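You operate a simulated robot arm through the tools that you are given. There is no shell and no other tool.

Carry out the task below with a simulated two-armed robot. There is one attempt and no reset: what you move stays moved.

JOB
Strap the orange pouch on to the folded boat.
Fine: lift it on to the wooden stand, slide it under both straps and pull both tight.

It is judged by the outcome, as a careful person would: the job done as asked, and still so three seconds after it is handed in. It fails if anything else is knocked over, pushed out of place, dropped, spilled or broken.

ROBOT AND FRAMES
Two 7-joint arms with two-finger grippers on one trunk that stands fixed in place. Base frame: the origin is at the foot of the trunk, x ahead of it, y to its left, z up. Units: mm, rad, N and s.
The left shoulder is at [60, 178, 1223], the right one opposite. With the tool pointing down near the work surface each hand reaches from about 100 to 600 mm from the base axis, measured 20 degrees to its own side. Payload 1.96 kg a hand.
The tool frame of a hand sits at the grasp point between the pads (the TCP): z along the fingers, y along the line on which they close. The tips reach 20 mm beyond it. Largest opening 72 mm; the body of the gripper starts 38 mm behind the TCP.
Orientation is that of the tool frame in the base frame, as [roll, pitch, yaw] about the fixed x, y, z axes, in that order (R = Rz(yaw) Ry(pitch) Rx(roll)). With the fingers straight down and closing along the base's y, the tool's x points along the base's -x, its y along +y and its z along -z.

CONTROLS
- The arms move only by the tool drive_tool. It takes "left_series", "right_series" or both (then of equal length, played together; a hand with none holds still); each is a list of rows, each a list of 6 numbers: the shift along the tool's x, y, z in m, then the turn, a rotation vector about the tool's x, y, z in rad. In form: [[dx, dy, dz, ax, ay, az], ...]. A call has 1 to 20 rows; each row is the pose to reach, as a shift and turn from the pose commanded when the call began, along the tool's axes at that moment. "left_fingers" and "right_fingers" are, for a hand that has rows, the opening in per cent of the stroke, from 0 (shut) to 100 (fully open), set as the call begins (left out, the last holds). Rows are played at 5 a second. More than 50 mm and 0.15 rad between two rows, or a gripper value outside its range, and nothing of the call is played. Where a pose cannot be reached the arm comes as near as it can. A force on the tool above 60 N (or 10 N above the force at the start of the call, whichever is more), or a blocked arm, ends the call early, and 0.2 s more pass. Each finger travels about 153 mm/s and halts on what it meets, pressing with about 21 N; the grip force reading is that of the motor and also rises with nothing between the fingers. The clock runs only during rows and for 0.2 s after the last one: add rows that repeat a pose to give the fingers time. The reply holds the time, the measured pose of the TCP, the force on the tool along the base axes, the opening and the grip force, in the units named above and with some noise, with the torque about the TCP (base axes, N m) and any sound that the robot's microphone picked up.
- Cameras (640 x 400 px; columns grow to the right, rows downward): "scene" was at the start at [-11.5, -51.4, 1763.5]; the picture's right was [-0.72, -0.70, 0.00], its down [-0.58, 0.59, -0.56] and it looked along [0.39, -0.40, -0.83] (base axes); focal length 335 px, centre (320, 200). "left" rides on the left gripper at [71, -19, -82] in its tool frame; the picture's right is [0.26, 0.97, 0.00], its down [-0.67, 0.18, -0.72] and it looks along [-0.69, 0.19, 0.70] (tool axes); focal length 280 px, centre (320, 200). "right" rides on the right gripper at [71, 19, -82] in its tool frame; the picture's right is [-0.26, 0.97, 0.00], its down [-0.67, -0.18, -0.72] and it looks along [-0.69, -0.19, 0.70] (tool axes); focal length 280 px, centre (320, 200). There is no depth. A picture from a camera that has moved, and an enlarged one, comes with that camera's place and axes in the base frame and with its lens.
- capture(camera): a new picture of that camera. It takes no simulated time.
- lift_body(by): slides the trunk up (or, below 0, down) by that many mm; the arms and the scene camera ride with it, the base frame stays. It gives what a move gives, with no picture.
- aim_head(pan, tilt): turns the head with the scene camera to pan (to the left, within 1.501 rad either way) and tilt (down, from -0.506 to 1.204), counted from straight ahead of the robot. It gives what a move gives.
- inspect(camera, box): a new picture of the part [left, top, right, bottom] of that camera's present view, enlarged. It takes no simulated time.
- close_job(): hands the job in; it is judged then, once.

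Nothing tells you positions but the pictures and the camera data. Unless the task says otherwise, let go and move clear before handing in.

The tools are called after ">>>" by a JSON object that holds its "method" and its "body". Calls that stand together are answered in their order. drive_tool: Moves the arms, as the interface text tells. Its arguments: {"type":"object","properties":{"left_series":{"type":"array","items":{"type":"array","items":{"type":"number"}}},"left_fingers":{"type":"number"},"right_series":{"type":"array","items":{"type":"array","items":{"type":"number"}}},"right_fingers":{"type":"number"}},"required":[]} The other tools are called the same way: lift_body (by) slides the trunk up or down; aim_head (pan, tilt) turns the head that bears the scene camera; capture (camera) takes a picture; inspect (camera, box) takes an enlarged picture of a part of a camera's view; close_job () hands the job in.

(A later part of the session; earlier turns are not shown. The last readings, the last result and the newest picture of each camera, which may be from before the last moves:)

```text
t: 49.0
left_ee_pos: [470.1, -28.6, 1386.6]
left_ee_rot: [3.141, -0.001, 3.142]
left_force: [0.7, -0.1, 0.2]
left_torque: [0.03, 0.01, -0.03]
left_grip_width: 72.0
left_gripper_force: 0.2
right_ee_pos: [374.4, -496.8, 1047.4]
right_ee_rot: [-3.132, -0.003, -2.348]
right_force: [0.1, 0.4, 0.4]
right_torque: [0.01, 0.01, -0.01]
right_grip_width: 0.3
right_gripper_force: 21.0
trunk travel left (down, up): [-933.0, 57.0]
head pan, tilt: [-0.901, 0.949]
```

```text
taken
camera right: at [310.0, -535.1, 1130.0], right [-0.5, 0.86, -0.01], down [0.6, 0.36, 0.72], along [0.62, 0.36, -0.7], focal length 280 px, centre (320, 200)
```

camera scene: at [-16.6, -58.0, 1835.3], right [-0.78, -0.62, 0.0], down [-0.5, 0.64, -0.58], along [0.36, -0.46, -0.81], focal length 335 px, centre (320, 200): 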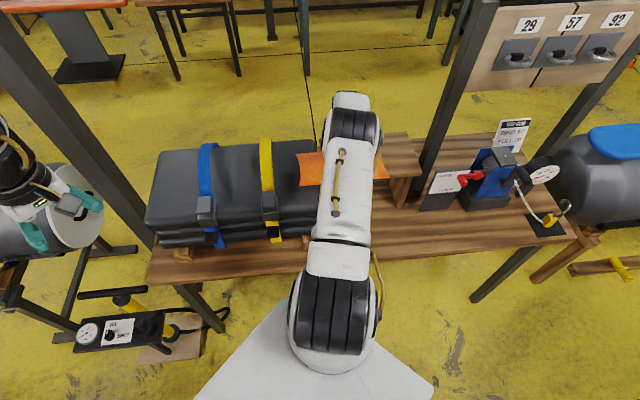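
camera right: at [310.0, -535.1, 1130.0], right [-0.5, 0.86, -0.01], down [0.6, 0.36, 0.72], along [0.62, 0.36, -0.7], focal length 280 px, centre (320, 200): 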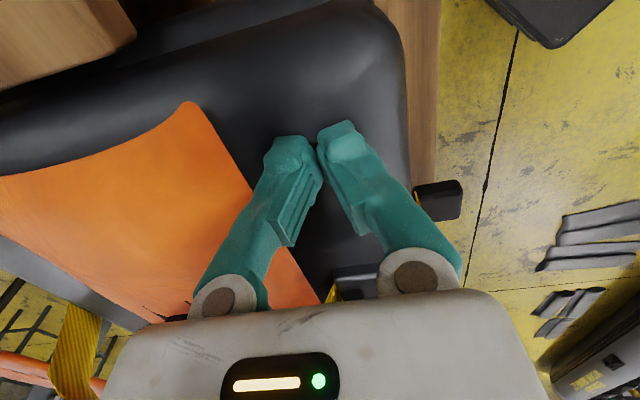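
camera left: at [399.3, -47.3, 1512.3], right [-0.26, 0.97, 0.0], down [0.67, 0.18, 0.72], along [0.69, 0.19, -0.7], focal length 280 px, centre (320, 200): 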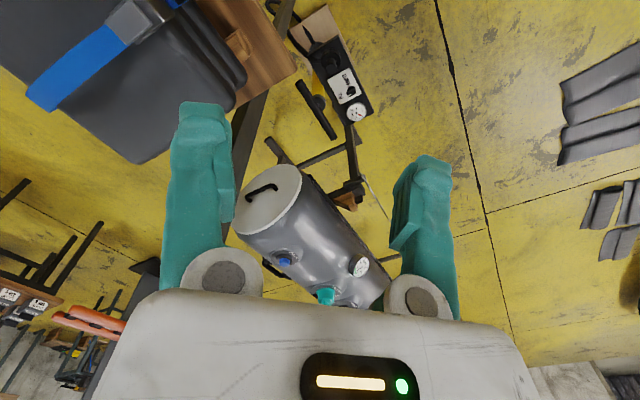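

>>> {"method": "drive_tool", "body": {"right_series": [[0, 0, 0.003, 0, 0, 0], [0, 0, 0.005, 0, 0, 0], [0, 0, 0.005, 0, 0, 0]]}}

>>> {"method": "drive_tool", "body": {"right_series": [[0, 0, 0.002, 0, 0, 0], [0, 0, 0.004, 0, 0, 0], [0, 0, 0.004, 0, 0, 0]]}}

```text
t: 49.8
left_ee_pos: [468.3, -25.5, 1386.5]
left_ee_rot: [-3.14, 0.0, 3.141]
left_force: [-0.2, -0.3, -0.7]
left_torque: [-0.02, -0.02, -0.02]
left_grip_width: 71.8
left_gripper_force: 0.1
right_ee_pos: [373.6, -497.6, 1047.2]
right_ee_rot: [-3.123, -0.002, -2.349]
right_force: [5.2, -10.4, 44.9]
right_torque: [-0.03, 0.04, 0.05]
right_grip_width: 0.2
right_gripper_force: 30.0
trunk travel left (down, up): [-933.0, 57.0]
head pan, tilt: [-0.901, 0.949]
```

```text
t: 50.2
left_ee_pos: [467.9, -23.2, 1385.9]
left_ee_rot: [-3.139, 0.003, 3.139]
left_force: [-0.5, -0.1, -0.9]
left_torque: [-0.04, 0.0, -0.01]
left_grip_width: 72.2
left_gripper_force: 0.1
right_ee_pos: [374.7, -498.2, 1046.8]
right_ee_rot: [-3.116, -0.005, -2.349]
right_force: [-5.4, 3.3, 25.7]
right_torque: [0.2, 0.25, 0.03]
right_grip_width: 0.0
right_gripper_force: 29.4
trunk travel left (down, up): [-933.0, 57.0]
head pan, tilt: [-0.901, 0.949]
stopped in row 2 (right hand): the force on the tool passed its limit at 62 N (the readings are from after the stop); the commanded pose is now the measured one
```

The boat's top is at z≈1027 (firm), so the pouch is about 40 mm thick. Now I'll rise, go round behind the trailing end, and open the fingers for the push.

>>> {"method": "drive_tool", "body": {"right_series": [[0, 0, -0.02, -0.013, -0.003, 0], [0, 0, -0.045, -0.025, -0.005, 0], [0.04, 0, -0.045, -0.025, -0.005, 0], [0.078, 0, -0.045, -0.025, -0.005, 0], [0.078, -0.045, -0.045, -0.025, -0.005, 0], [0.078, -0.088, -0.045, -0.025, -0.005, 0], [0.078, -0.088, -0.045, -0.025, -0.005, 0]]}}

>>> {"method": "lift_body", "body": {"by": -25}}

>>> {"method": "capture", "body": {"camera": "right"}}

```text
t: 51.8
left_ee_pos: [469.1, -27.1, 1385.2]
left_ee_rot: [3.141, 0.002, -3.142]
left_force: [-0.2, 0.3, 0.3]
left_torque: [-0.01, -0.02, -0.03]
left_grip_width: 72.0
left_gripper_force: 0.0
right_ee_pos: [375.2, -610.0, 1089.7]
right_ee_rot: [3.136, 0.004, -2.351]
right_force: [-1.1, 0.6, 0.6]
right_torque: [-0.02, 0.0, 0.04]
right_grip_width: 0.0
right_gripper_force: 29.5
right hand out of reach, approached as far as the arm can: row 6, 7
trunk travel left (down, up): [-933.0, 57.0]
head pan, tilt: [-0.901, 0.949]
```

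```text
t: 52.5
left_ee_pos: [470.2, -28.6, 1360.7]
left_ee_rot: [3.141, -0.001, -3.14]
left_force: [-0.4, 0.6, 1.0]
left_torque: [0.0, -0.01, 0.0]
left_grip_width: 71.9
left_gripper_force: 0.0
right_ee_pos: [375.7, -609.6, 1063.4]
right_ee_rot: [3.135, 0.004, -2.349]
right_force: [-0.1, 1.1, -0.6]
right_torque: [0.03, -0.01, 0.01]
right_grip_width: 0.3
right_gripper_force: 29.2
trunk travel left (down, up): [-908.0, 82.0]
head pan, tilt: [-0.901, 0.949]
```

```text
taken
camera right: at [312.3, -647.6, 1146.8], right [-0.5, 0.86, 0.01], down [0.61, 0.35, 0.72], along [0.62, 0.36, -0.7], focal length 280 px, centre (320, 200)
```

right: 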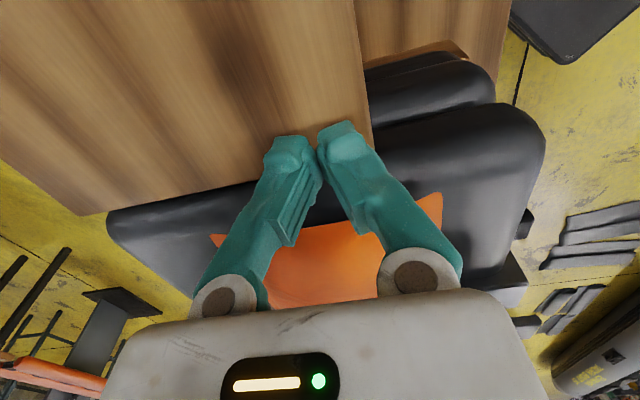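

Now I'll open the fingers, lower to just above the boat top, and start pushing slowly.

>>> {"method": "drive_tool", "body": {"right_series": [[0, 0, 0.006, 0.003, 0, 0], [0, 0, 0.011, 0.006, 0.004, 0], [0, 0, 0.011, 0.006, 0.004, 0]], "right_fingers": 80}}

>>> {"method": "drive_tool", "body": {"right_series": [[-0.012, -0.002, 0, 0, 0, 0], [-0.024, -0.004, 0, 0, 0, 0], [-0.036, -0.006, 0, 0, 0, 0], [-0.048, -0.008, 0, 0, 0, 0], [-0.06, -0.01, 0, 0, 0, 0], [-0.06, -0.01, 0, 0, 0, 0]]}}

>>> {"method": "capture", "body": {"camera": "right"}}

>>> {"method": "inspect", "body": {"camera": "scene", "box": [140, 110, 380, 260]}}

```text
t: 53.4
left_ee_pos: [470.7, -27.4, 1358.9]
left_ee_rot: [3.141, 0.0, -3.141]
left_force: [-0.6, 0.9, 0.4]
left_torque: [0.03, 0.02, 0.04]
left_grip_width: 72.0
left_gripper_force: 0.1
right_ee_pos: [376.1, -610.1, 1052.6]
right_ee_rot: [3.14, -0.001, -2.347]
right_force: [0.0, -0.3, 0.4]
right_torque: [0.0, 0.02, 0.02]
right_grip_width: 57.4
right_gripper_force: 0.1
trunk travel left (down, up): [-908.0, 82.0]
head pan, tilt: [-0.901, 0.949]
```

```text
t: 54.8
left_ee_pos: [470.2, -28.2, 1359.4]
left_ee_rot: [3.141, 0.001, 3.141]
left_force: [-1.2, 0.4, 0.5]
left_torque: [-0.02, -0.01, -0.01]
left_grip_width: 72.1
left_gripper_force: 0.0
right_ee_pos: [425.7, -574.4, 1053.5]
right_ee_rot: [3.14, 0.0, -2.348]
right_force: [-0.3, -0.3, 0.1]
right_torque: [0.0, -0.01, 0.02]
right_grip_width: 57.7
right_gripper_force: 0.0
trunk travel left (down, up): [-908.0, 82.0]
head pan, tilt: [-0.901, 0.949]
```

```text
taken
camera right: at [362.4, -611.5, 1136.0], right [-0.5, 0.86, 0.0], down [0.6, 0.35, 0.71], along [0.62, 0.36, -0.7], focal length 280 px, centre (320, 200)
```

right: 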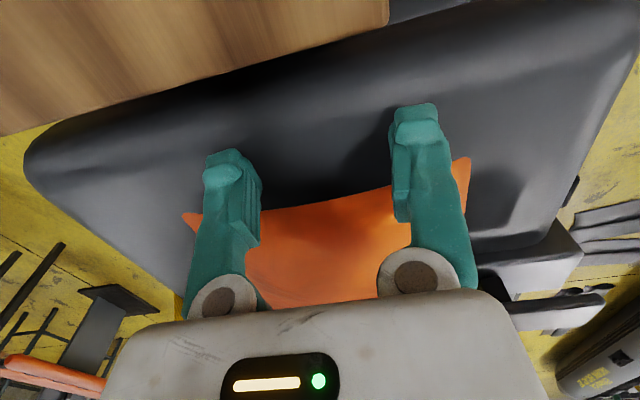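

```text
2.67 times, centred on (260, 185) of scene
camera zoom: at [-16.3, -57.8, 1805.3], right [-0.78, -0.62, 0.0], down [-0.5, 0.64, -0.58], along [0.36, -0.46, -0.81], focal length 894 px, centre (480, 240)
```

zoom: 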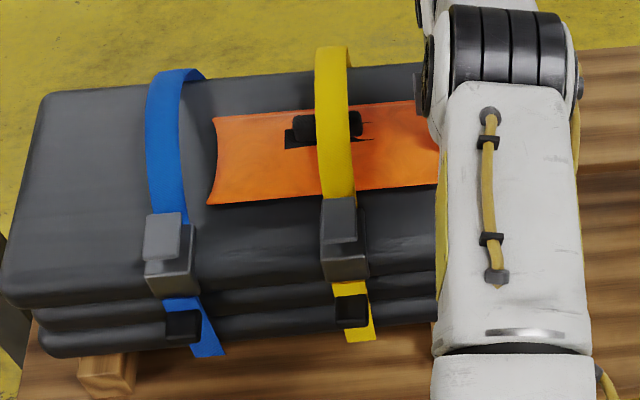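

The pouch is moving straight along the boat. I'll keep pushing while tilting the hand back, so the gripper body stays clear of the yellow strap.

>>> {"method": "drive_tool", "body": {"right_series": [[-0.012, 0, -0.001, 0, -0.05, 0], [-0.024, 0, -0.001, 0, -0.1, 0], [-0.036, 0, -0.001, 0, -0.15, 0], [-0.048, 0, -0.001, 0, -0.2, 0], [-0.058, 0, -0.001, 0, -0.25, 0], [-0.058, 0, -0.001, 0, -0.25, 0]]}}

>>> {"method": "capture", "body": {"camera": "right"}}

>>> {"method": "inspect", "body": {"camera": "scene", "box": [140, 110, 380, 260]}}

```text
t: 56.1
left_ee_pos: [470.2, -28.0, 1359.8]
left_ee_rot: [3.141, 0.003, -3.142]
left_force: [-0.8, -0.1, 0.1]
left_torque: [0.01, 0.0, 0.0]
left_grip_width: 72.1
left_gripper_force: 0.0
right_ee_pos: [466.3, -533.0, 1052.9]
right_ee_rot: [3.14, 0.25, -2.349]
right_force: [0.1, -0.4, -0.6]
right_torque: [0.0, 0.06, 0.0]
right_grip_width: 58.1
right_gripper_force: 0.1
trunk travel left (down, up): [-908.0, 82.0]
head pan, tilt: [-0.901, 0.949]
```

```text
taken
camera right: at [389.5, -582.4, 1115.8], right [-0.51, 0.86, 0.07], down [0.47, 0.21, 0.86], along [0.72, 0.47, -0.51], focal length 280 px, centre (320, 200)
```

right: 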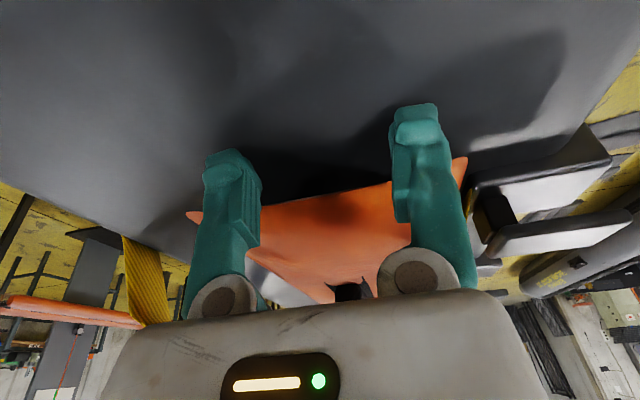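

```text
2.67 times, centred on (260, 185) of scene
camera zoom: at [-16.3, -57.8, 1805.3], right [-0.78, -0.62, 0.0], down [-0.5, 0.64, -0.58], along [0.36, -0.46, -0.81], focal length 894 px, centre (480, 240)
```

zoom: 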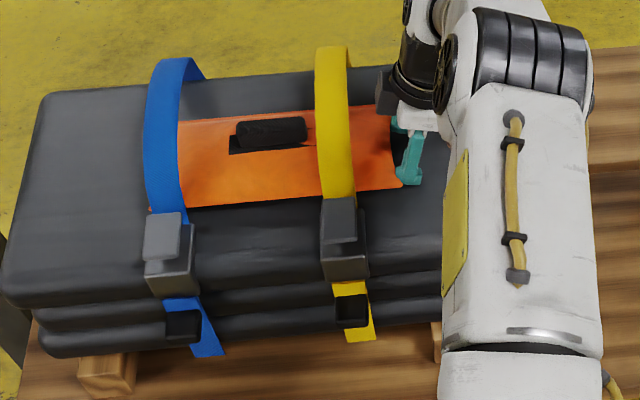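

Nearly there. The blue strap looks slightly lifted by the pouch's leading corner, so I'll look closer before the last push.

>>> {"method": "inspect", "body": {"camera": "scene", "box": [170, 120, 290, 195]}}

>>> {"method": "capture", "body": {"camera": "left"}}

```text
5.33 times, centred on (230, 158) of scene
camera zoom: at [-16.3, -57.8, 1805.3], right [-0.78, -0.62, 0.0], down [-0.5, 0.64, -0.58], along [0.36, -0.46, -0.81], focal length 1789 px, centre (800, 427)
```

zoom: 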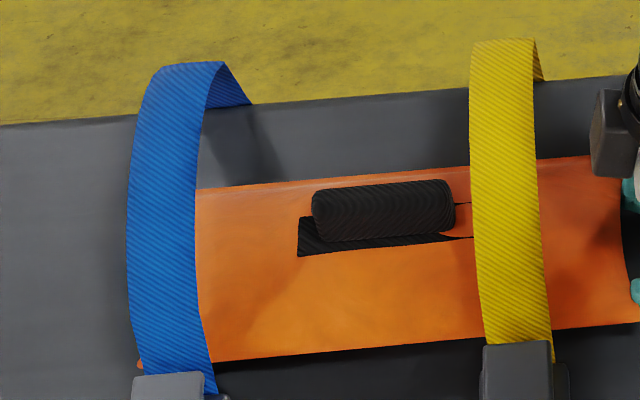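

```text
taken
camera left: at [399.1, -47.4, 1442.4], right [-0.26, 0.97, 0.0], down [0.67, 0.18, 0.72], along [0.69, 0.19, -0.7], focal length 280 px, centre (320, 200)
```

left: 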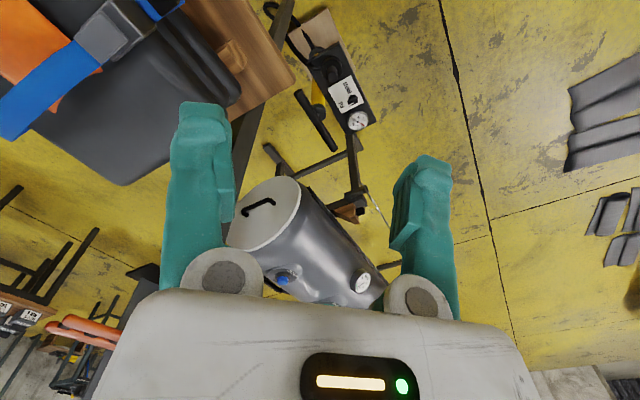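

>>> {"method": "inspect", "body": {"camera": "left", "box": [0, 0, 200, 125]}}

```text
3.20 times, centred on (100, 62) of left
camera zoom: at [399.1, -47.4, 1442.4], right [-0.26, 0.97, 0.0], down [0.67, 0.18, 0.72], along [0.69, 0.19, -0.7], focal length 897 px, centre (1024, 640)
```

zoom: 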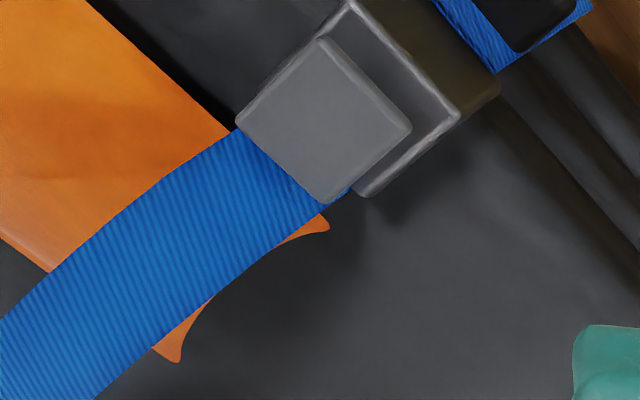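

The pouch's leading corners are just emerging past the blue strap with no snag. I'll push about 28 mm more to centre it under both straps.

>>> {"method": "drive_tool", "body": {"right_series": [[-0.007, 0, 0.0018, 0, 0, 0], [-0.0135, 0, 0.0035, 0, 0, 0], [-0.02, 0, 0.0052, 0, 0, 0], [-0.0271, 0, 0.0069, 0, 0, 0], [-0.0271, 0, 0.0069, 0, 0, 0]]}}

>>> {"method": "inspect", "body": {"camera": "left", "box": [0, 0, 200, 125]}}

>>> {"method": "inspect", "body": {"camera": "scene", "box": [140, 110, 380, 260]}}

>>> {"method": "capture", "body": {"camera": "right"}}

```text
t: 57.4
left_ee_pos: [470.7, -28.9, 1359.4]
left_ee_rot: [3.141, 0.0, 3.14]
left_force: [0.8, -0.2, 0.4]
left_torque: [0.0, -0.01, -0.02]
left_grip_width: 72.1
left_gripper_force: 0.1
right_ee_pos: [485.7, -511.2, 1052.6]
right_ee_rot: [3.14, 0.248, -2.35]
right_force: [-0.2, 0.8, 0.8]
right_torque: [0.01, 0.03, -0.01]
right_grip_width: 57.6
right_gripper_force: 0.0
trunk travel left (down, up): [-908.0, 82.0]
head pan, tilt: [-0.901, 0.949]
```

```text
3.20 times, centred on (100, 62) of left
camera zoom: at [399.1, -47.4, 1442.4], right [-0.26, 0.97, 0.0], down [0.67, 0.18, 0.72], along [0.69, 0.19, -0.7], focal length 897 px, centre (1024, 640)
```

zoom: 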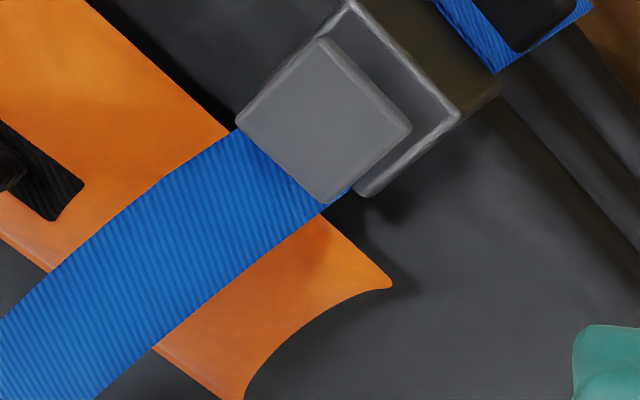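

```text
2.67 times, centred on (260, 185) of scene
camera zoom: at [-16.3, -57.8, 1805.3], right [-0.78, -0.62, 0.0], down [-0.5, 0.64, -0.58], along [0.36, -0.46, -0.81], focal length 894 px, centre (480, 240)
```

zoom: 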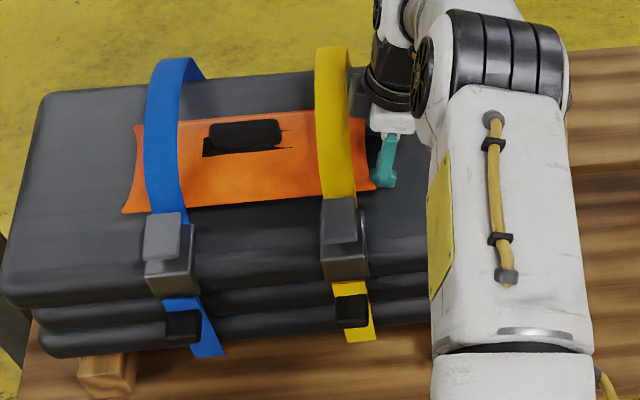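

```text
taken
camera right: at [409.6, -562.3, 1115.4], right [-0.51, 0.86, 0.07], down [0.47, 0.21, 0.86], along [0.72, 0.47, -0.51], focal length 280 px, centre (320, 200)
```

right: 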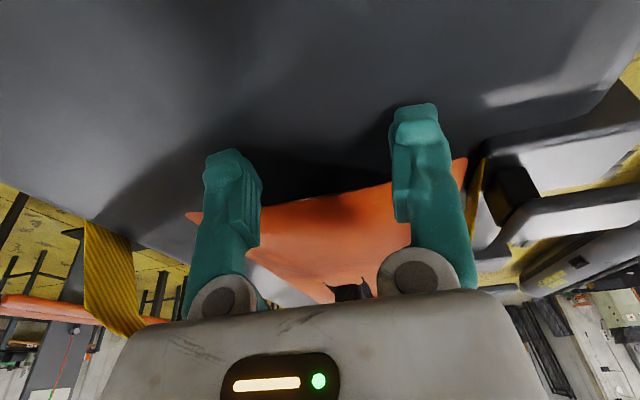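

The pouch is now centred under both straps. I'll back the hand off, lift it, and bring it round to the front to look at the strap tails.

>>> {"method": "drive_tool", "body": {"right_series": [[0.02, 0, -0.005, 0, 0, 0], [0.0388, 0, -0.0099, 0, 0, 0], [0.0314, 0, -0.039, 0, 0.08, 0], [0.024, 0, -0.068, 0, 0.16, 0], [0.024, 0.045, -0.068, 0, 0.25, 0], [0.024, 0.09, -0.068, 0, 0.25, 0], [0.024, 0.135, -0.068, 0, 0.25, 0], [0.024, 0.18, -0.068, 0, 0.25, 0], [0.024, 0.225, -0.068, 0, 0.25, 0], [0.024, 0.265, -0.068, 0, 0.25, 0]]}}

>>> {"method": "capture", "body": {"camera": "scene"}}

>>> {"method": "inspect", "body": {"camera": "scene", "box": [140, 110, 300, 260]}}

>>> {"method": "capture", "body": {"camera": "right"}}

```text
t: 59.5
left_ee_pos: [469.5, -27.7, 1360.2]
left_ee_rot: [3.141, 0.002, -3.141]
left_force: [-0.2, -0.6, 1.0]
left_torque: [-0.03, 0.01, -0.01]
left_grip_width: 71.7
left_gripper_force: 0.0
right_ee_pos: [266.2, -355.3, 1116.4]
right_ee_rot: [-3.141, 0.0, -2.349]
right_force: [-0.8, 0.7, 0.3]
right_torque: [-0.01, -0.03, 0.01]
right_grip_width: 57.5
right_gripper_force: 0.1
right hand out of reach, approached as far as the arm can: row 4
trunk travel left (down, up): [-908.0, 82.0]
head pan, tilt: [-0.901, 0.949]
```

```text
taken
camera scene: at [-17.1, -56.4, 1805.3], right [-0.78, -0.62, 0.0], down [-0.5, 0.64, -0.58], along [0.36, -0.46, -0.81], focal length 335 px, centre (320, 200)
```

scene: 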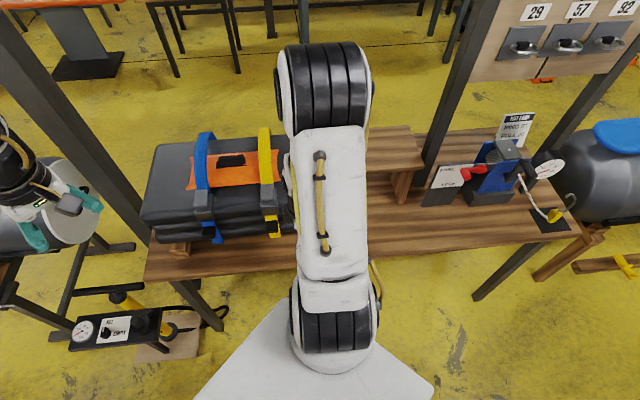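

```text
2.67 times, centred on (220, 185) of scene
camera zoom: at [-17.1, -56.4, 1805.3], right [-0.78, -0.62, 0.0], down [-0.5, 0.64, -0.58], along [0.36, -0.46, -0.81], focal length 894 px, centre (587, 240)
```

zoom: 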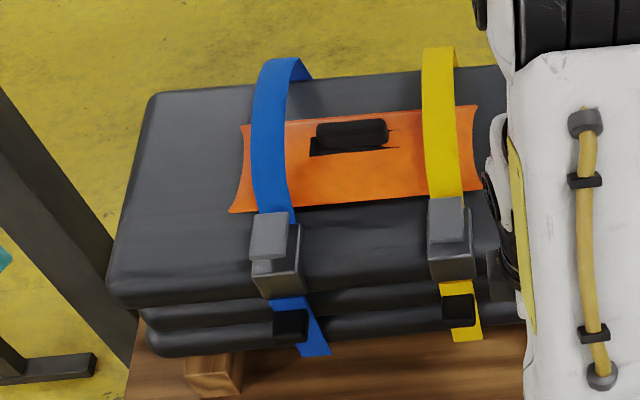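

```text
taken
camera right: at [203.1, -391.8, 1198.3], right [-0.5, 0.86, 0.0], down [0.6, 0.35, 0.71], along [0.62, 0.36, -0.7], focal length 280 px, centre (320, 200)
```

right: 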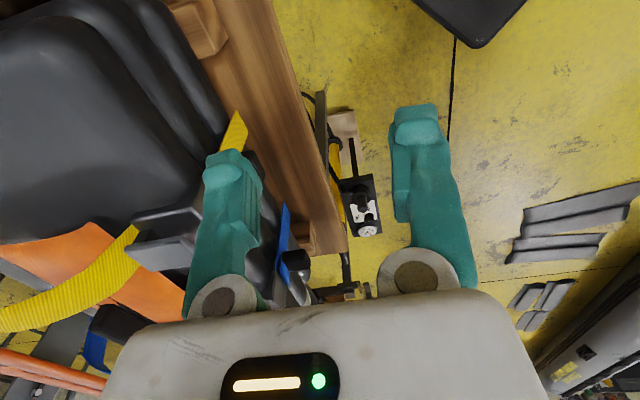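

Both straps lie over the pouch with it centred. Now I'll turn the right hand to face the boat's front and look at the yellow buckle and tail.

>>> {"method": "drive_tool", "body": {"right_series": [[-0.008, 0.003, 0, 0, 0, 0.131], [-0.016, 0.006, 0, 0, 0, 0.262], [-0.024, 0.009, 0, 0, 0, 0.393], [-0.032, 0.012, 0, 0, 0, 0.524], [-0.04, 0.015, 0, 0, 0, 0.655], [-0.048, 0.018, 0, 0, 0, 0.786], [-0.056, 0.021, 0, 0, 0, 0.917], [-0.064, 0.024, 0, 0, 0, 1.048], [-0.072, 0.027, 0, 0, 0, 1.179], [-0.08, 0.03, 0, 0, 0, 1.31], [-0.085, 0.03, 0, 0, 0, 1.441], [-0.089, 0.03, 0, 0, 0, 1.57], [-0.089, 0.03, 0, 0, 0, 1.57]], "right_fingers": 100}}

>>> {"method": "capture", "body": {"camera": "right"}}

```text
t: 62.4
left_ee_pos: [471.0, -27.9, 1359.5]
left_ee_rot: [3.14, -0.001, 3.142]
left_force: [0.0, -0.5, 0.0]
left_torque: [-0.03, 0.0, 0.0]
left_grip_width: 72.1
left_gripper_force: 0.1
right_ee_pos: [310.9, -272.4, 1112.8]
right_ee_rot: [-3.139, -0.002, 2.363]
right_force: [-0.1, 1.6, -0.6]
right_torque: [0.02, 0.02, 0.02]
right_grip_width: 71.9
right_gripper_force: 0.0
trunk travel left (down, up): [-908.0, 82.0]
head pan, tilt: [-0.901, 0.949]
```

```text
taken
camera right: at [273.3, -208.1, 1196.2], right [0.86, 0.5, 0.0], down [0.35, -0.6, 0.71], along [0.36, -0.62, -0.7], focal length 280 px, centre (320, 200)
```

right: 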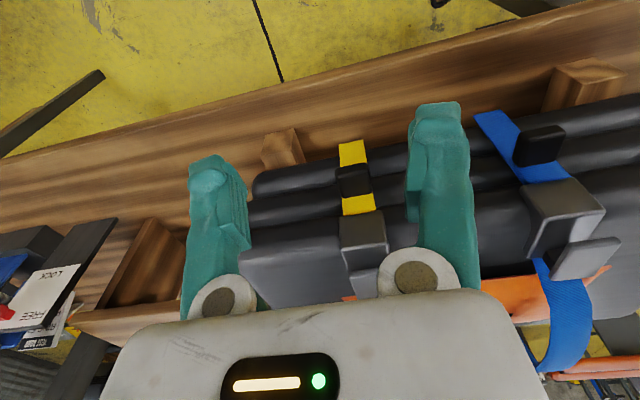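

>>> {"method": "inspect", "body": {"camera": "right", "box": [260, 110, 460, 300]}}

>>> {"method": "inspect", "body": {"camera": "right", "box": [450, 80, 640, 300]}}

```text
2.11 times, centred on (360, 205) of right
camera zoom: at [273.3, -208.1, 1196.2], right [0.86, 0.5, 0.0], down [0.35, -0.6, 0.71], along [0.36, -0.62, -0.7], focal length 590 px, centre (236, 190)
```

zoom: 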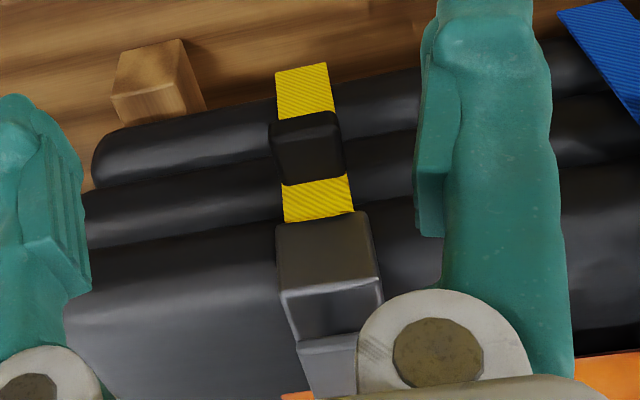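

```text
1.82 times, centred on (545, 190) of right
camera zoom: at [273.3, -208.1, 1196.2], right [0.86, 0.5, 0.0], down [0.35, -0.6, 0.71], along [0.36, -0.62, -0.7], focal length 510 px, centre (-89, 218)
```

zoom: 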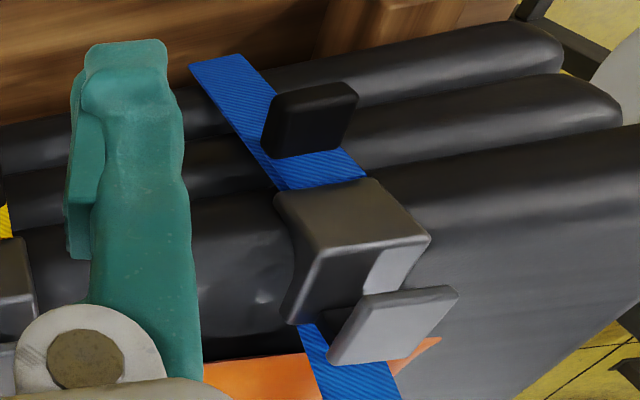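

The tail has a grippable black tab about 33 mm wide, near (403,-365,971), below the buckle. I'll tilt the hand so it approaches from the front and above, fingers closing along the bench.

>>> {"method": "drive_tool", "body": {"right_series": [[-0.012, 0, 0.015, 0, -0.125, 0], [-0.024, 0, 0.03, 0, -0.25, 0], [-0.036, 0, 0.045, 0, -0.375, 0], [-0.048, 0, 0.06, 0, -0.5, 0], [-0.06, 0, 0.075, 0, -0.625, 0], [-0.072, 0, 0.09, 0, -0.75, 0], [-0.085, 0, 0.103, 0, -0.87, 0], [-0.085, 0, 0.103, 0, -0.87, 0]]}}

>>> {"method": "capture", "body": {"camera": "right"}}

>>> {"method": "capture", "body": {"camera": "scene"}}

```text
t: 64.2
left_ee_pos: [469.5, -26.8, 1359.9]
left_ee_rot: [3.141, 0.0, 3.141]
left_force: [-0.3, 0.2, -0.4]
left_torque: [-0.01, 0.0, 0.02]
left_grip_width: 72.1
left_gripper_force: 0.1
right_ee_pos: [370.3, -331.1, 1010.4]
right_ee_rot: [-3.14, 0.87, 2.366]
right_force: [0.3, -1.2, 0.1]
right_torque: [0.03, 0.02, 0.02]
right_grip_width: 72.0
right_gripper_force: 0.0
trunk travel left (down, up): [-908.0, 82.0]
head pan, tilt: [-0.901, 0.949]
```

```text
taken
camera right: at [306.8, -241.0, 1009.9], right [0.8, 0.57, 0.2], down [-0.21, -0.05, 0.98], along [0.57, -0.82, 0.08], focal length 280 px, centre (320, 200)
```

right: 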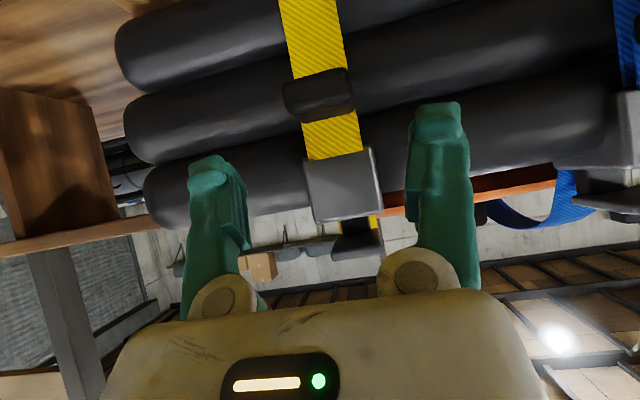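

```text
taken
camera scene: at [-16.4, -57.4, 1805.3], right [-0.78, -0.62, 0.0], down [-0.5, 0.64, -0.58], along [0.36, -0.46, -0.81], focal length 335 px, centre (320, 200)
```

scene: 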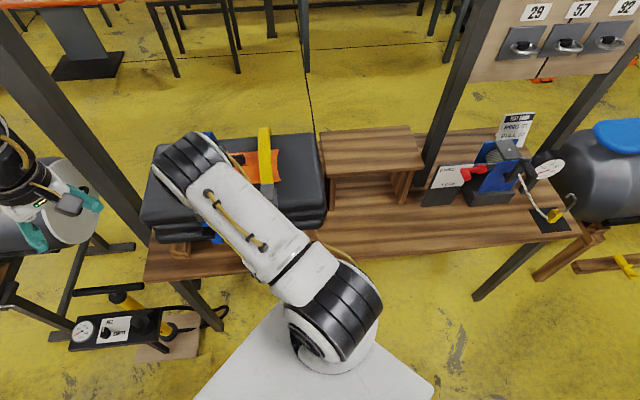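

An excellent front view: the tab is right ahead of the fingers, below the buckle. Moving forward to straddle it.

>>> {"method": "drive_tool", "body": {"right_series": [[0.001, 0, 0.015, 0, 0, 0], [0.002, 0, 0.03, 0, 0, 0], [0.004, 0, 0.045, 0, 0, 0], [0.004, 0, 0.045, 0, 0, 0]]}}

>>> {"method": "capture", "body": {"camera": "right"}}

```text
t: 65.2
left_ee_pos: [471.1, -28.2, 1359.2]
left_ee_rot: [3.141, -0.001, -3.142]
left_force: [0.2, 0.4, 1.1]
left_torque: [-0.04, 0.0, 0.01]
left_grip_width: 71.9
left_gripper_force: 0.1
right_ee_pos: [392.3, -352.6, 979.7]
right_ee_rot: [-3.139, 0.871, 2.368]
right_force: [0.9, -0.1, 0.3]
right_torque: [0.01, 0.0, 0.01]
right_grip_width: 72.3
right_gripper_force: 0.1
trunk travel left (down, up): [-908.0, 82.0]
head pan, tilt: [-0.901, 0.949]
```

```text
taken
camera right: at [328.5, -263.3, 979.1], right [0.8, 0.57, 0.2], down [-0.21, -0.05, 0.98], along [0.57, -0.82, 0.08], focal length 280 px, centre (320, 200)
```

right: 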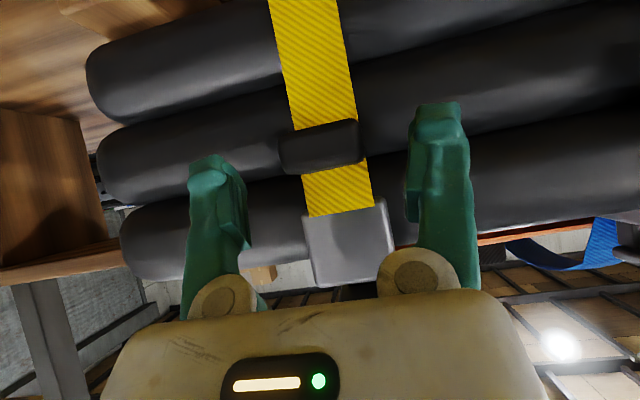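

>>> {"method": "drive_tool", "body": {"right_series": [[0, 0, 0.01, 0, 0, 0], [0.0, 0, 0.02, 0, 0, 0], [0.0, 0, 0.02, 0, 0, 0]]}}

>>> {"method": "capture", "body": {"camera": "right"}}

```text
t: 66.0
left_ee_pos: [470.4, -28.1, 1360.5]
left_ee_rot: [3.141, 0.0, -3.141]
left_force: [-0.3, -0.3, -0.2]
left_torque: [0.03, 0.03, 0.0]
left_grip_width: 72.3
left_gripper_force: 0.1
right_ee_pos: [402.6, -363.9, 966.7]
right_ee_rot: [-3.14, 0.869, 2.366]
right_force: [-0.3, -0.5, -0.6]
right_torque: [0.03, -0.01, 0.01]
right_grip_width: 72.1
right_gripper_force: 0.1
trunk travel left (down, up): [-908.0, 82.0]
head pan, tilt: [-0.901, 0.949]
```

```text
taken
camera right: at [339.3, -274.2, 965.7], right [0.8, 0.57, 0.2], down [-0.21, -0.05, 0.98], along [0.57, -0.82, 0.08], focal length 280 px, centre (320, 200)
```

right: 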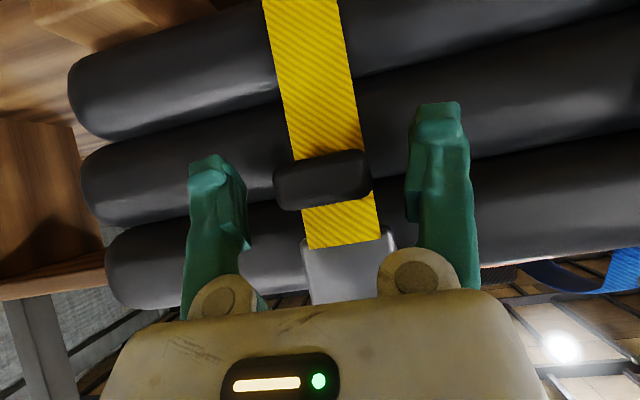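

The tab is at the grasp point. Closing.

>>> {"method": "drive_tool", "body": {"right_series": [[0, 0, 0, 0, 0, 0], [0, 0, 0, 0, 0, 0], [0, 0, 0, 0, 0, 0], [0, 0, 0, 0, 0, 0]], "right_fingers": 0}}

>>> {"method": "capture", "body": {"camera": "right"}}

```text
t: 67.0
left_ee_pos: [471.9, -26.6, 1359.5]
left_ee_rot: [3.142, -0.002, 3.142]
left_force: [-0.4, -1.0, 0.5]
left_torque: [0.0, 0.0, -0.01]
left_grip_width: 72.0
left_gripper_force: 0.1
right_ee_pos: [405.2, -362.7, 966.4]
right_ee_rot: [-3.138, 0.87, 2.367]
right_force: [5.6, 6.0, -2.2]
right_torque: [0.15, -0.14, 0.16]
right_grip_width: 35.3
right_gripper_force: 39.7
trunk travel left (down, up): [-908.0, 82.0]
head pan, tilt: [-0.901, 0.949]
```

```text
taken
camera right: at [340.6, -273.2, 965.6], right [0.8, 0.57, 0.2], down [-0.21, -0.05, 0.98], along [0.57, -0.82, 0.08], focal length 280 px, centre (320, 200)
```

right: 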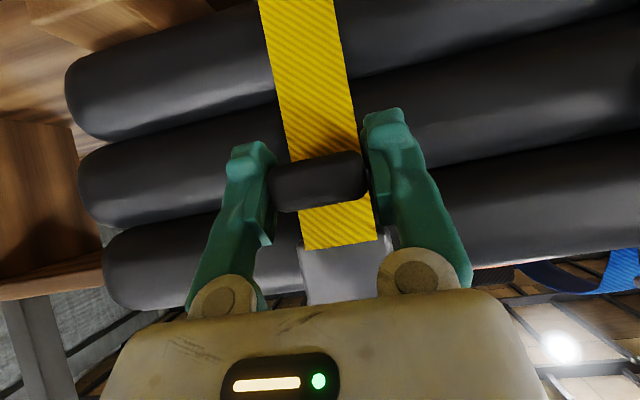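

Gripped (35 mm). I'll pull down along the tail, a bit at a time, watching the force and the strap.

>>> {"method": "drive_tool", "body": {"right_series": [[0.004, 0.002, 0.003, 0, 0, 0], [0.008, 0.002, 0.006, 0, 0, 0], [0.012, 0.002, 0.009, 0, 0, 0], [0.016, 0.002, 0.0115, 0, 0, 0], [0.016, 0.002, 0.0115, 0, 0, 0]]}}

>>> {"method": "capture", "body": {"camera": "right"}}

>>> {"method": "inspect", "body": {"camera": "scene", "box": [140, 110, 340, 260]}}

```text
t: 68.2
left_ee_pos: [471.3, -27.8, 1360.1]
left_ee_rot: [3.141, -0.001, -3.139]
left_force: [0.7, -0.3, 0.2]
left_torque: [0.03, 0.01, 0.01]
left_grip_width: 71.9
left_gripper_force: 0.0
right_ee_pos: [403.3, -362.3, 948.0]
right_ee_rot: [-3.14, 0.87, 2.363]
right_force: [5.8, -6.0, 2.0]
right_torque: [-0.26, -0.24, -0.17]
right_grip_width: 35.5
right_gripper_force: 39.8
trunk travel left (down, up): [-908.0, 82.0]
head pan, tilt: [-0.901, 0.949]
```

```text
taken
camera right: at [340.8, -273.0, 946.4], right [0.8, 0.57, 0.2], down [-0.21, -0.05, 0.98], along [0.57, -0.82, 0.08], focal length 280 px, centre (320, 200)
```

right: 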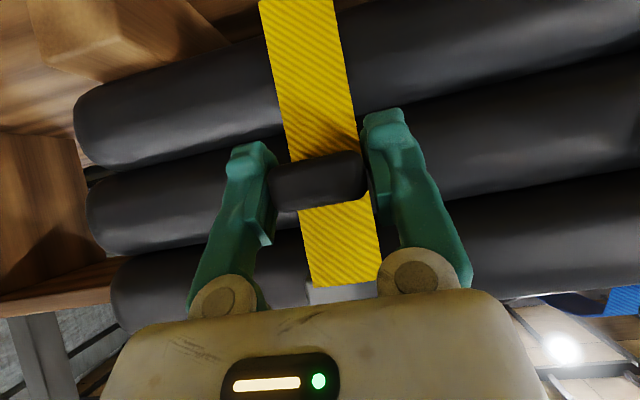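

```text
2.67 times, centred on (240, 185) of scene
camera zoom: at [-15.0, -58.9, 1805.3], right [-0.78, -0.62, 0.0], down [-0.51, 0.64, -0.58], along [0.36, -0.46, -0.81], focal length 894 px, centre (533, 240)
```

zoom: 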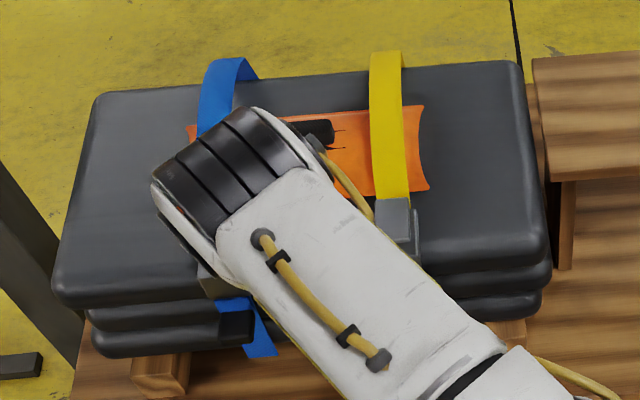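

The tail is feeding through and the loop is shrinking with little resistance. Continuing straight down.

>>> {"method": "drive_tool", "body": {"right_series": [[0.0036, 0, 0.0035, 0, 0, 0], [0.0071, 0, 0.007, 0, 0, 0], [0.0107, 0, 0.0106, 0, 0, 0], [0.0142, 0, 0.0141, 0, 0, 0], [0.0178, 0, 0.0177, 0, 0, 0], [0.0178, 0, 0.0177, 0, 0, 0]]}}

>>> {"method": "inspect", "body": {"camera": "scene", "box": [140, 110, 340, 260]}}

>>> {"method": "capture", "body": {"camera": "right"}}

```text
t: 69.5
left_ee_pos: [469.9, -28.4, 1360.4]
left_ee_rot: [3.142, -0.001, -3.139]
left_force: [-0.1, -0.1, 0.1]
left_torque: [0.01, 0.0, 0.0]
left_grip_width: 72.0
left_gripper_force: 0.1
right_ee_pos: [404.8, -361.9, 920.9]
right_ee_rot: [-3.141, 0.867, 2.365]
right_force: [-5.1, -1.9, 1.0]
right_torque: [0.16, 0.25, -0.09]
right_grip_width: 35.3
right_gripper_force: 40.0
trunk travel left (down, up): [-908.0, 82.0]
head pan, tilt: [-0.901, 0.949]
```

```text
2.67 times, centred on (240, 185) of scene
camera zoom: at [-17.5, -57.6, 1805.3], right [-0.78, -0.62, 0.0], down [-0.5, 0.64, -0.58], along [0.36, -0.46, -0.81], focal length 894 px, centre (533, 240)
```

zoom: 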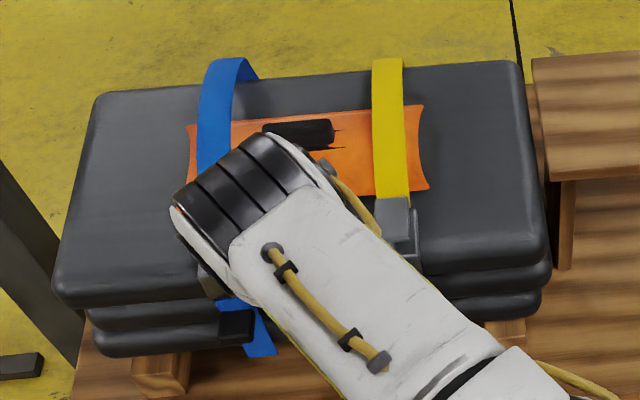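

```text
taken
camera right: at [340.7, -273.1, 920.9], right [0.8, 0.57, 0.2], down [-0.21, -0.05, 0.98], along [0.57, -0.82, 0.08], focal length 280 px, centre (320, 200)
```

right: 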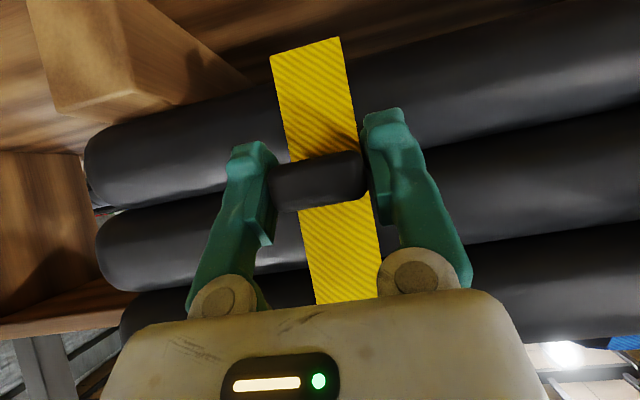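

>>> {"method": "drive_tool", "body": {"right_series": [[0.0034, 0, 0.0033, 0, 0, 0], [0.0069, 0, 0.0066, 0, 0, 0], [0.0103, 0, 0.01, 0, 0, 0], [0.0137, 0, 0.0133, 0, 0, 0], [0.0172, 0, 0.0166, 0, 0, 0], [0.0172, 0, 0.0166, 0, 0, 0]]}}

>>> {"method": "inspect", "body": {"camera": "scene", "box": [140, 110, 340, 260]}}

>>> {"method": "capture", "body": {"camera": "right"}}

```text
t: 71.0
left_ee_pos: [467.9, -26.3, 1360.3]
left_ee_rot: [-3.14, 0.002, 3.141]
left_force: [0.1, -0.3, 0.0]
left_torque: [-0.01, 0.01, 0.01]
left_grip_width: 71.9
left_gripper_force: 0.1
right_ee_pos: [404.7, -362.7, 898.8]
right_ee_rot: [-3.14, 0.871, 2.365]
right_force: [-11.2, 7.3, 6.8]
right_torque: [0.05, 0.03, -0.04]
right_grip_width: 35.4
right_gripper_force: 40.3
trunk travel left (down, up): [-908.0, 82.0]
head pan, tilt: [-0.901, 0.949]
```

```text
2.67 times, centred on (240, 185) of scene
camera zoom: at [-19.4, -55.2, 1805.4], right [-0.78, -0.62, 0.0], down [-0.5, 0.64, -0.58], along [0.36, -0.46, -0.81], focal length 894 px, centre (533, 240)
```

zoom: 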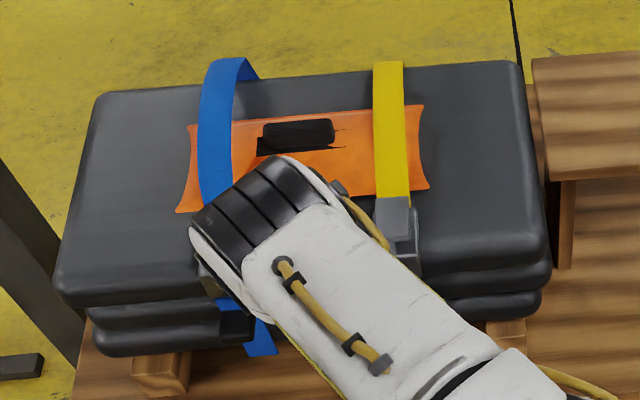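

```text
taken
camera right: at [340.7, -273.2, 898.0], right [0.8, 0.57, 0.2], down [-0.21, -0.05, 0.98], along [0.57, -0.82, 0.08], focal length 280 px, centre (320, 200)
```

right: 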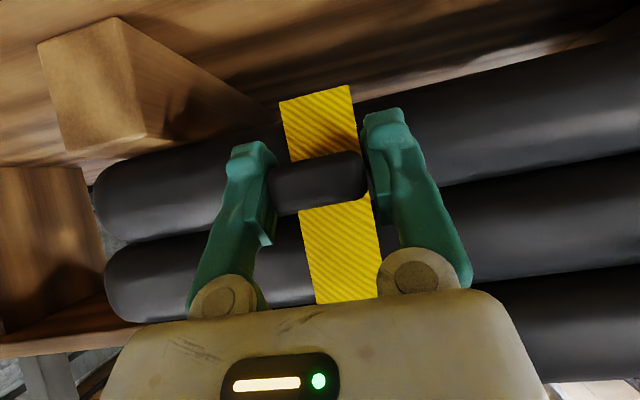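

>>> {"method": "drive_tool", "body": {"right_series": [[0.0032, 0, 0.0014, 0, 0, 0], [0.0064, 0, 0.0028, 0, 0, 0], [0.0096, 0, 0.0042, 0, 0, 0], [0.0096, 0, 0.0042, 0, 0, 0]]}}

>>> {"method": "inspect", "body": {"camera": "scene", "box": [200, 110, 340, 220]}}

>>> {"method": "capture", "body": {"camera": "right"}}

```text
t: 72.0
left_ee_pos: [469.8, -27.0, 1361.0]
left_ee_rot: [-3.141, 0.0, -3.141]
left_force: [-0.9, 0.8, 0.2]
left_torque: [0.01, -0.01, -0.03]
left_grip_width: 72.0
left_gripper_force: 0.1
right_ee_pos: [404.8, -361.3, 889.3]
right_ee_rot: [-3.141, 0.874, 2.363]
right_force: [2.9, -3.3, 15.3]
right_torque: [-0.48, -0.58, 0.02]
right_grip_width: 35.3
right_gripper_force: 40.3
trunk travel left (down, up): [-908.0, 82.0]
head pan, tilt: [-0.901, 0.949]
```

```text
3.64 times, centred on (270, 165) of scene
camera zoom: at [-17.5, -56.5, 1805.4], right [-0.78, -0.62, 0.0], down [-0.5, 0.64, -0.58], along [0.36, -0.46, -0.81], focal length 1220 px, centre (502, 327)
```

zoom: 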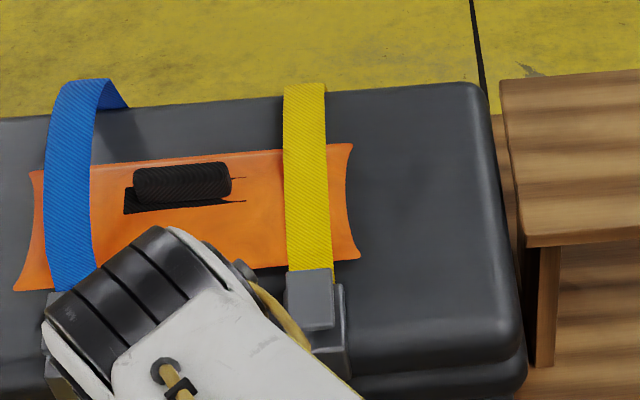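

```text
taken
camera right: at [340.7, -273.2, 887.5], right [0.8, 0.57, 0.2], down [-0.21, -0.05, 0.98], along [0.57, -0.82, 0.08], focal length 280 px, centre (320, 200)
```

right: 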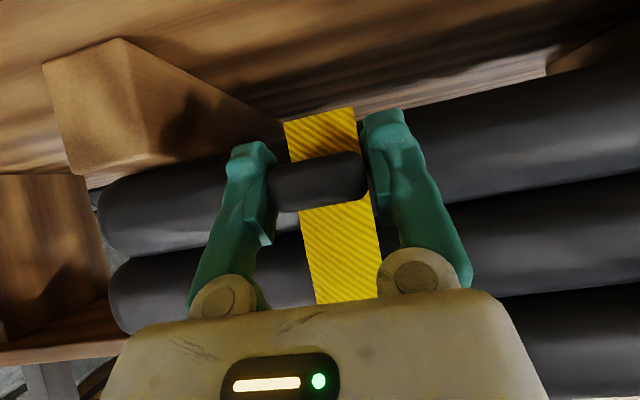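

Resistance is rising (15 N), so it's nearly taut. A bit more.

>>> {"method": "drive_tool", "body": {"right_series": [[0.002, 0, 0.0017, 0, 0, 0], [0.004, 0, 0.0034, 0, 0, 0], [0.0061, 0, 0.0052, 0, 0, 0], [0.0061, 0, 0.0052, 0, 0, 0]]}}

>>> {"method": "inspect", "body": {"camera": "scene", "box": [200, 110, 340, 220]}}

>>> {"method": "inspect", "body": {"camera": "left", "box": [0, 0, 200, 125]}}

```text
t: 73.0
left_ee_pos: [469.3, -27.7, 1360.4]
left_ee_rot: [-3.141, 0.0, 3.14]
left_force: [-0.1, -1.1, -0.1]
left_torque: [0.0, 0.0, 0.01]
left_grip_width: 72.0
left_gripper_force: 0.0
right_ee_pos: [404.4, -362.1, 881.2]
right_ee_rot: [3.141, 0.873, 2.364]
right_force: [7.4, -11.5, 21.7]
right_torque: [-0.51, -0.53, -0.06]
right_grip_width: 35.3
right_gripper_force: 40.0
trunk travel left (down, up): [-908.0, 82.0]
head pan, tilt: [-0.901, 0.949]
```

```text
3.64 times, centred on (270, 165) of scene
camera zoom: at [-16.9, -57.4, 1805.4], right [-0.78, -0.62, 0.0], down [-0.5, 0.64, -0.58], along [0.36, -0.46, -0.81], focal length 1220 px, centre (502, 327)
```

zoom: 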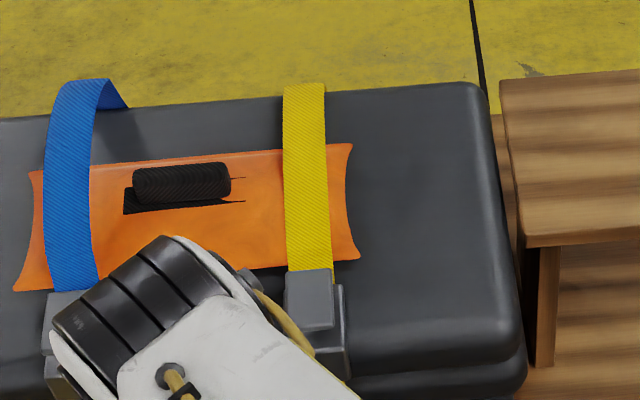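

```text
3.20 times, centred on (100, 62) of left
camera zoom: at [398.7, -47.2, 1442.7], right [-0.26, 0.97, 0.0], down [0.67, 0.18, 0.72], along [0.69, 0.19, -0.7], focal length 897 px, centre (1024, 640)
```

zoom: 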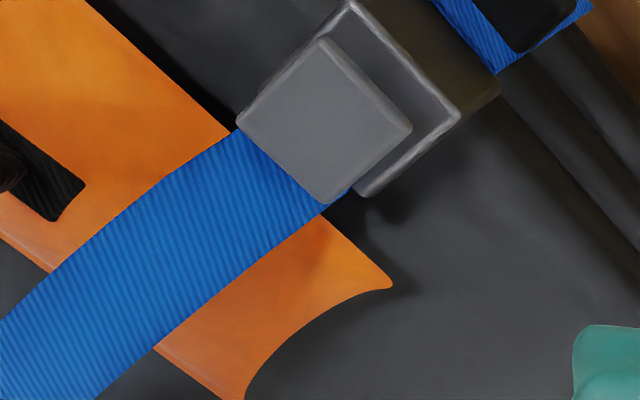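

>>> {"method": "capture", "body": {"camera": "right"}}

>>> {"method": "drive_tool", "body": {"right_series": [[0.003, 0, 0.001, 0, 0, 0], [0.006, 0, 0.002, 0, 0, 0], [0.009, 0, 0.003, 0, 0, 0], [0.009, 0, 0.003, 0, 0, 0], [0.009, 0, 0.003, 0, 0, 0]]}}

>>> {"method": "capture", "body": {"camera": "right"}}

```text
taken
camera right: at [340.7, -273.1, 880.0], right [0.8, 0.57, 0.2], down [-0.21, -0.05, 0.98], along [0.57, -0.82, 0.08], focal length 280 px, centre (320, 200)
```

right: 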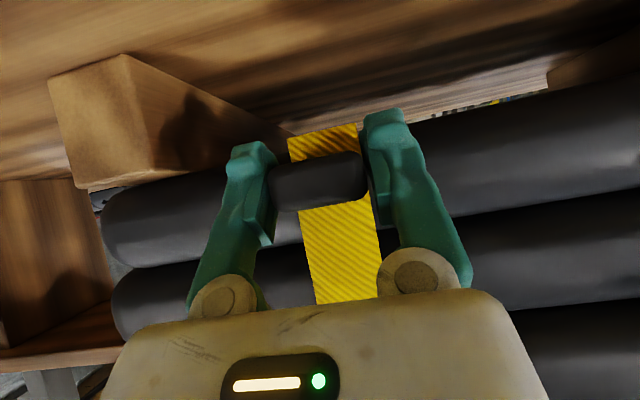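

```text
t: 73.5
left_ee_pos: [466.3, -24.7, 1361.1]
left_ee_rot: [-3.14, 0.003, 3.139]
left_force: [-0.6, 0.8, 1.1]
left_torque: [0.0, 0.01, 0.01]
left_grip_width: 71.9
left_gripper_force: 0.0
right_ee_pos: [404.0, -362.7, 880.3]
right_ee_rot: [3.139, 0.89, 2.362]
right_force: [-8.6, 0.5, 22.5]
right_torque: [0.25, -0.01, 0.13]
right_grip_width: 35.3
right_gripper_force: 39.9
trunk travel left (down, up): [-908.0, 82.0]
head pan, tilt: [-0.901, 0.949]
stopped in row 2 (right hand): the force on the tool passed its limit at 62 N (the readings are from after the stop); the commanded pose is now the measured one
```

```text
taken
camera right: at [340.7, -272.8, 877.1], right [0.8, 0.57, 0.2], down [-0.22, -0.04, 0.97], along [0.56, -0.82, 0.1], focal length 280 px, centre (320, 200)
```

right: 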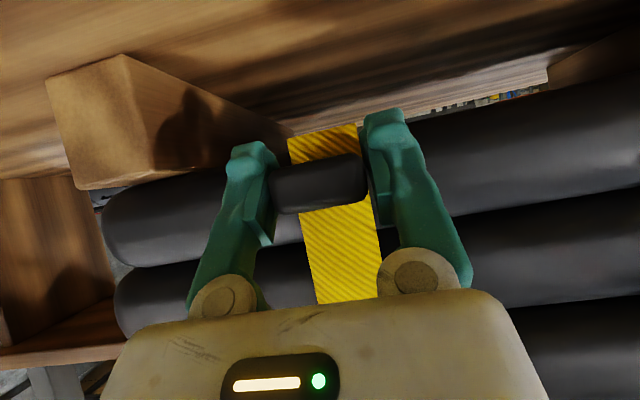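

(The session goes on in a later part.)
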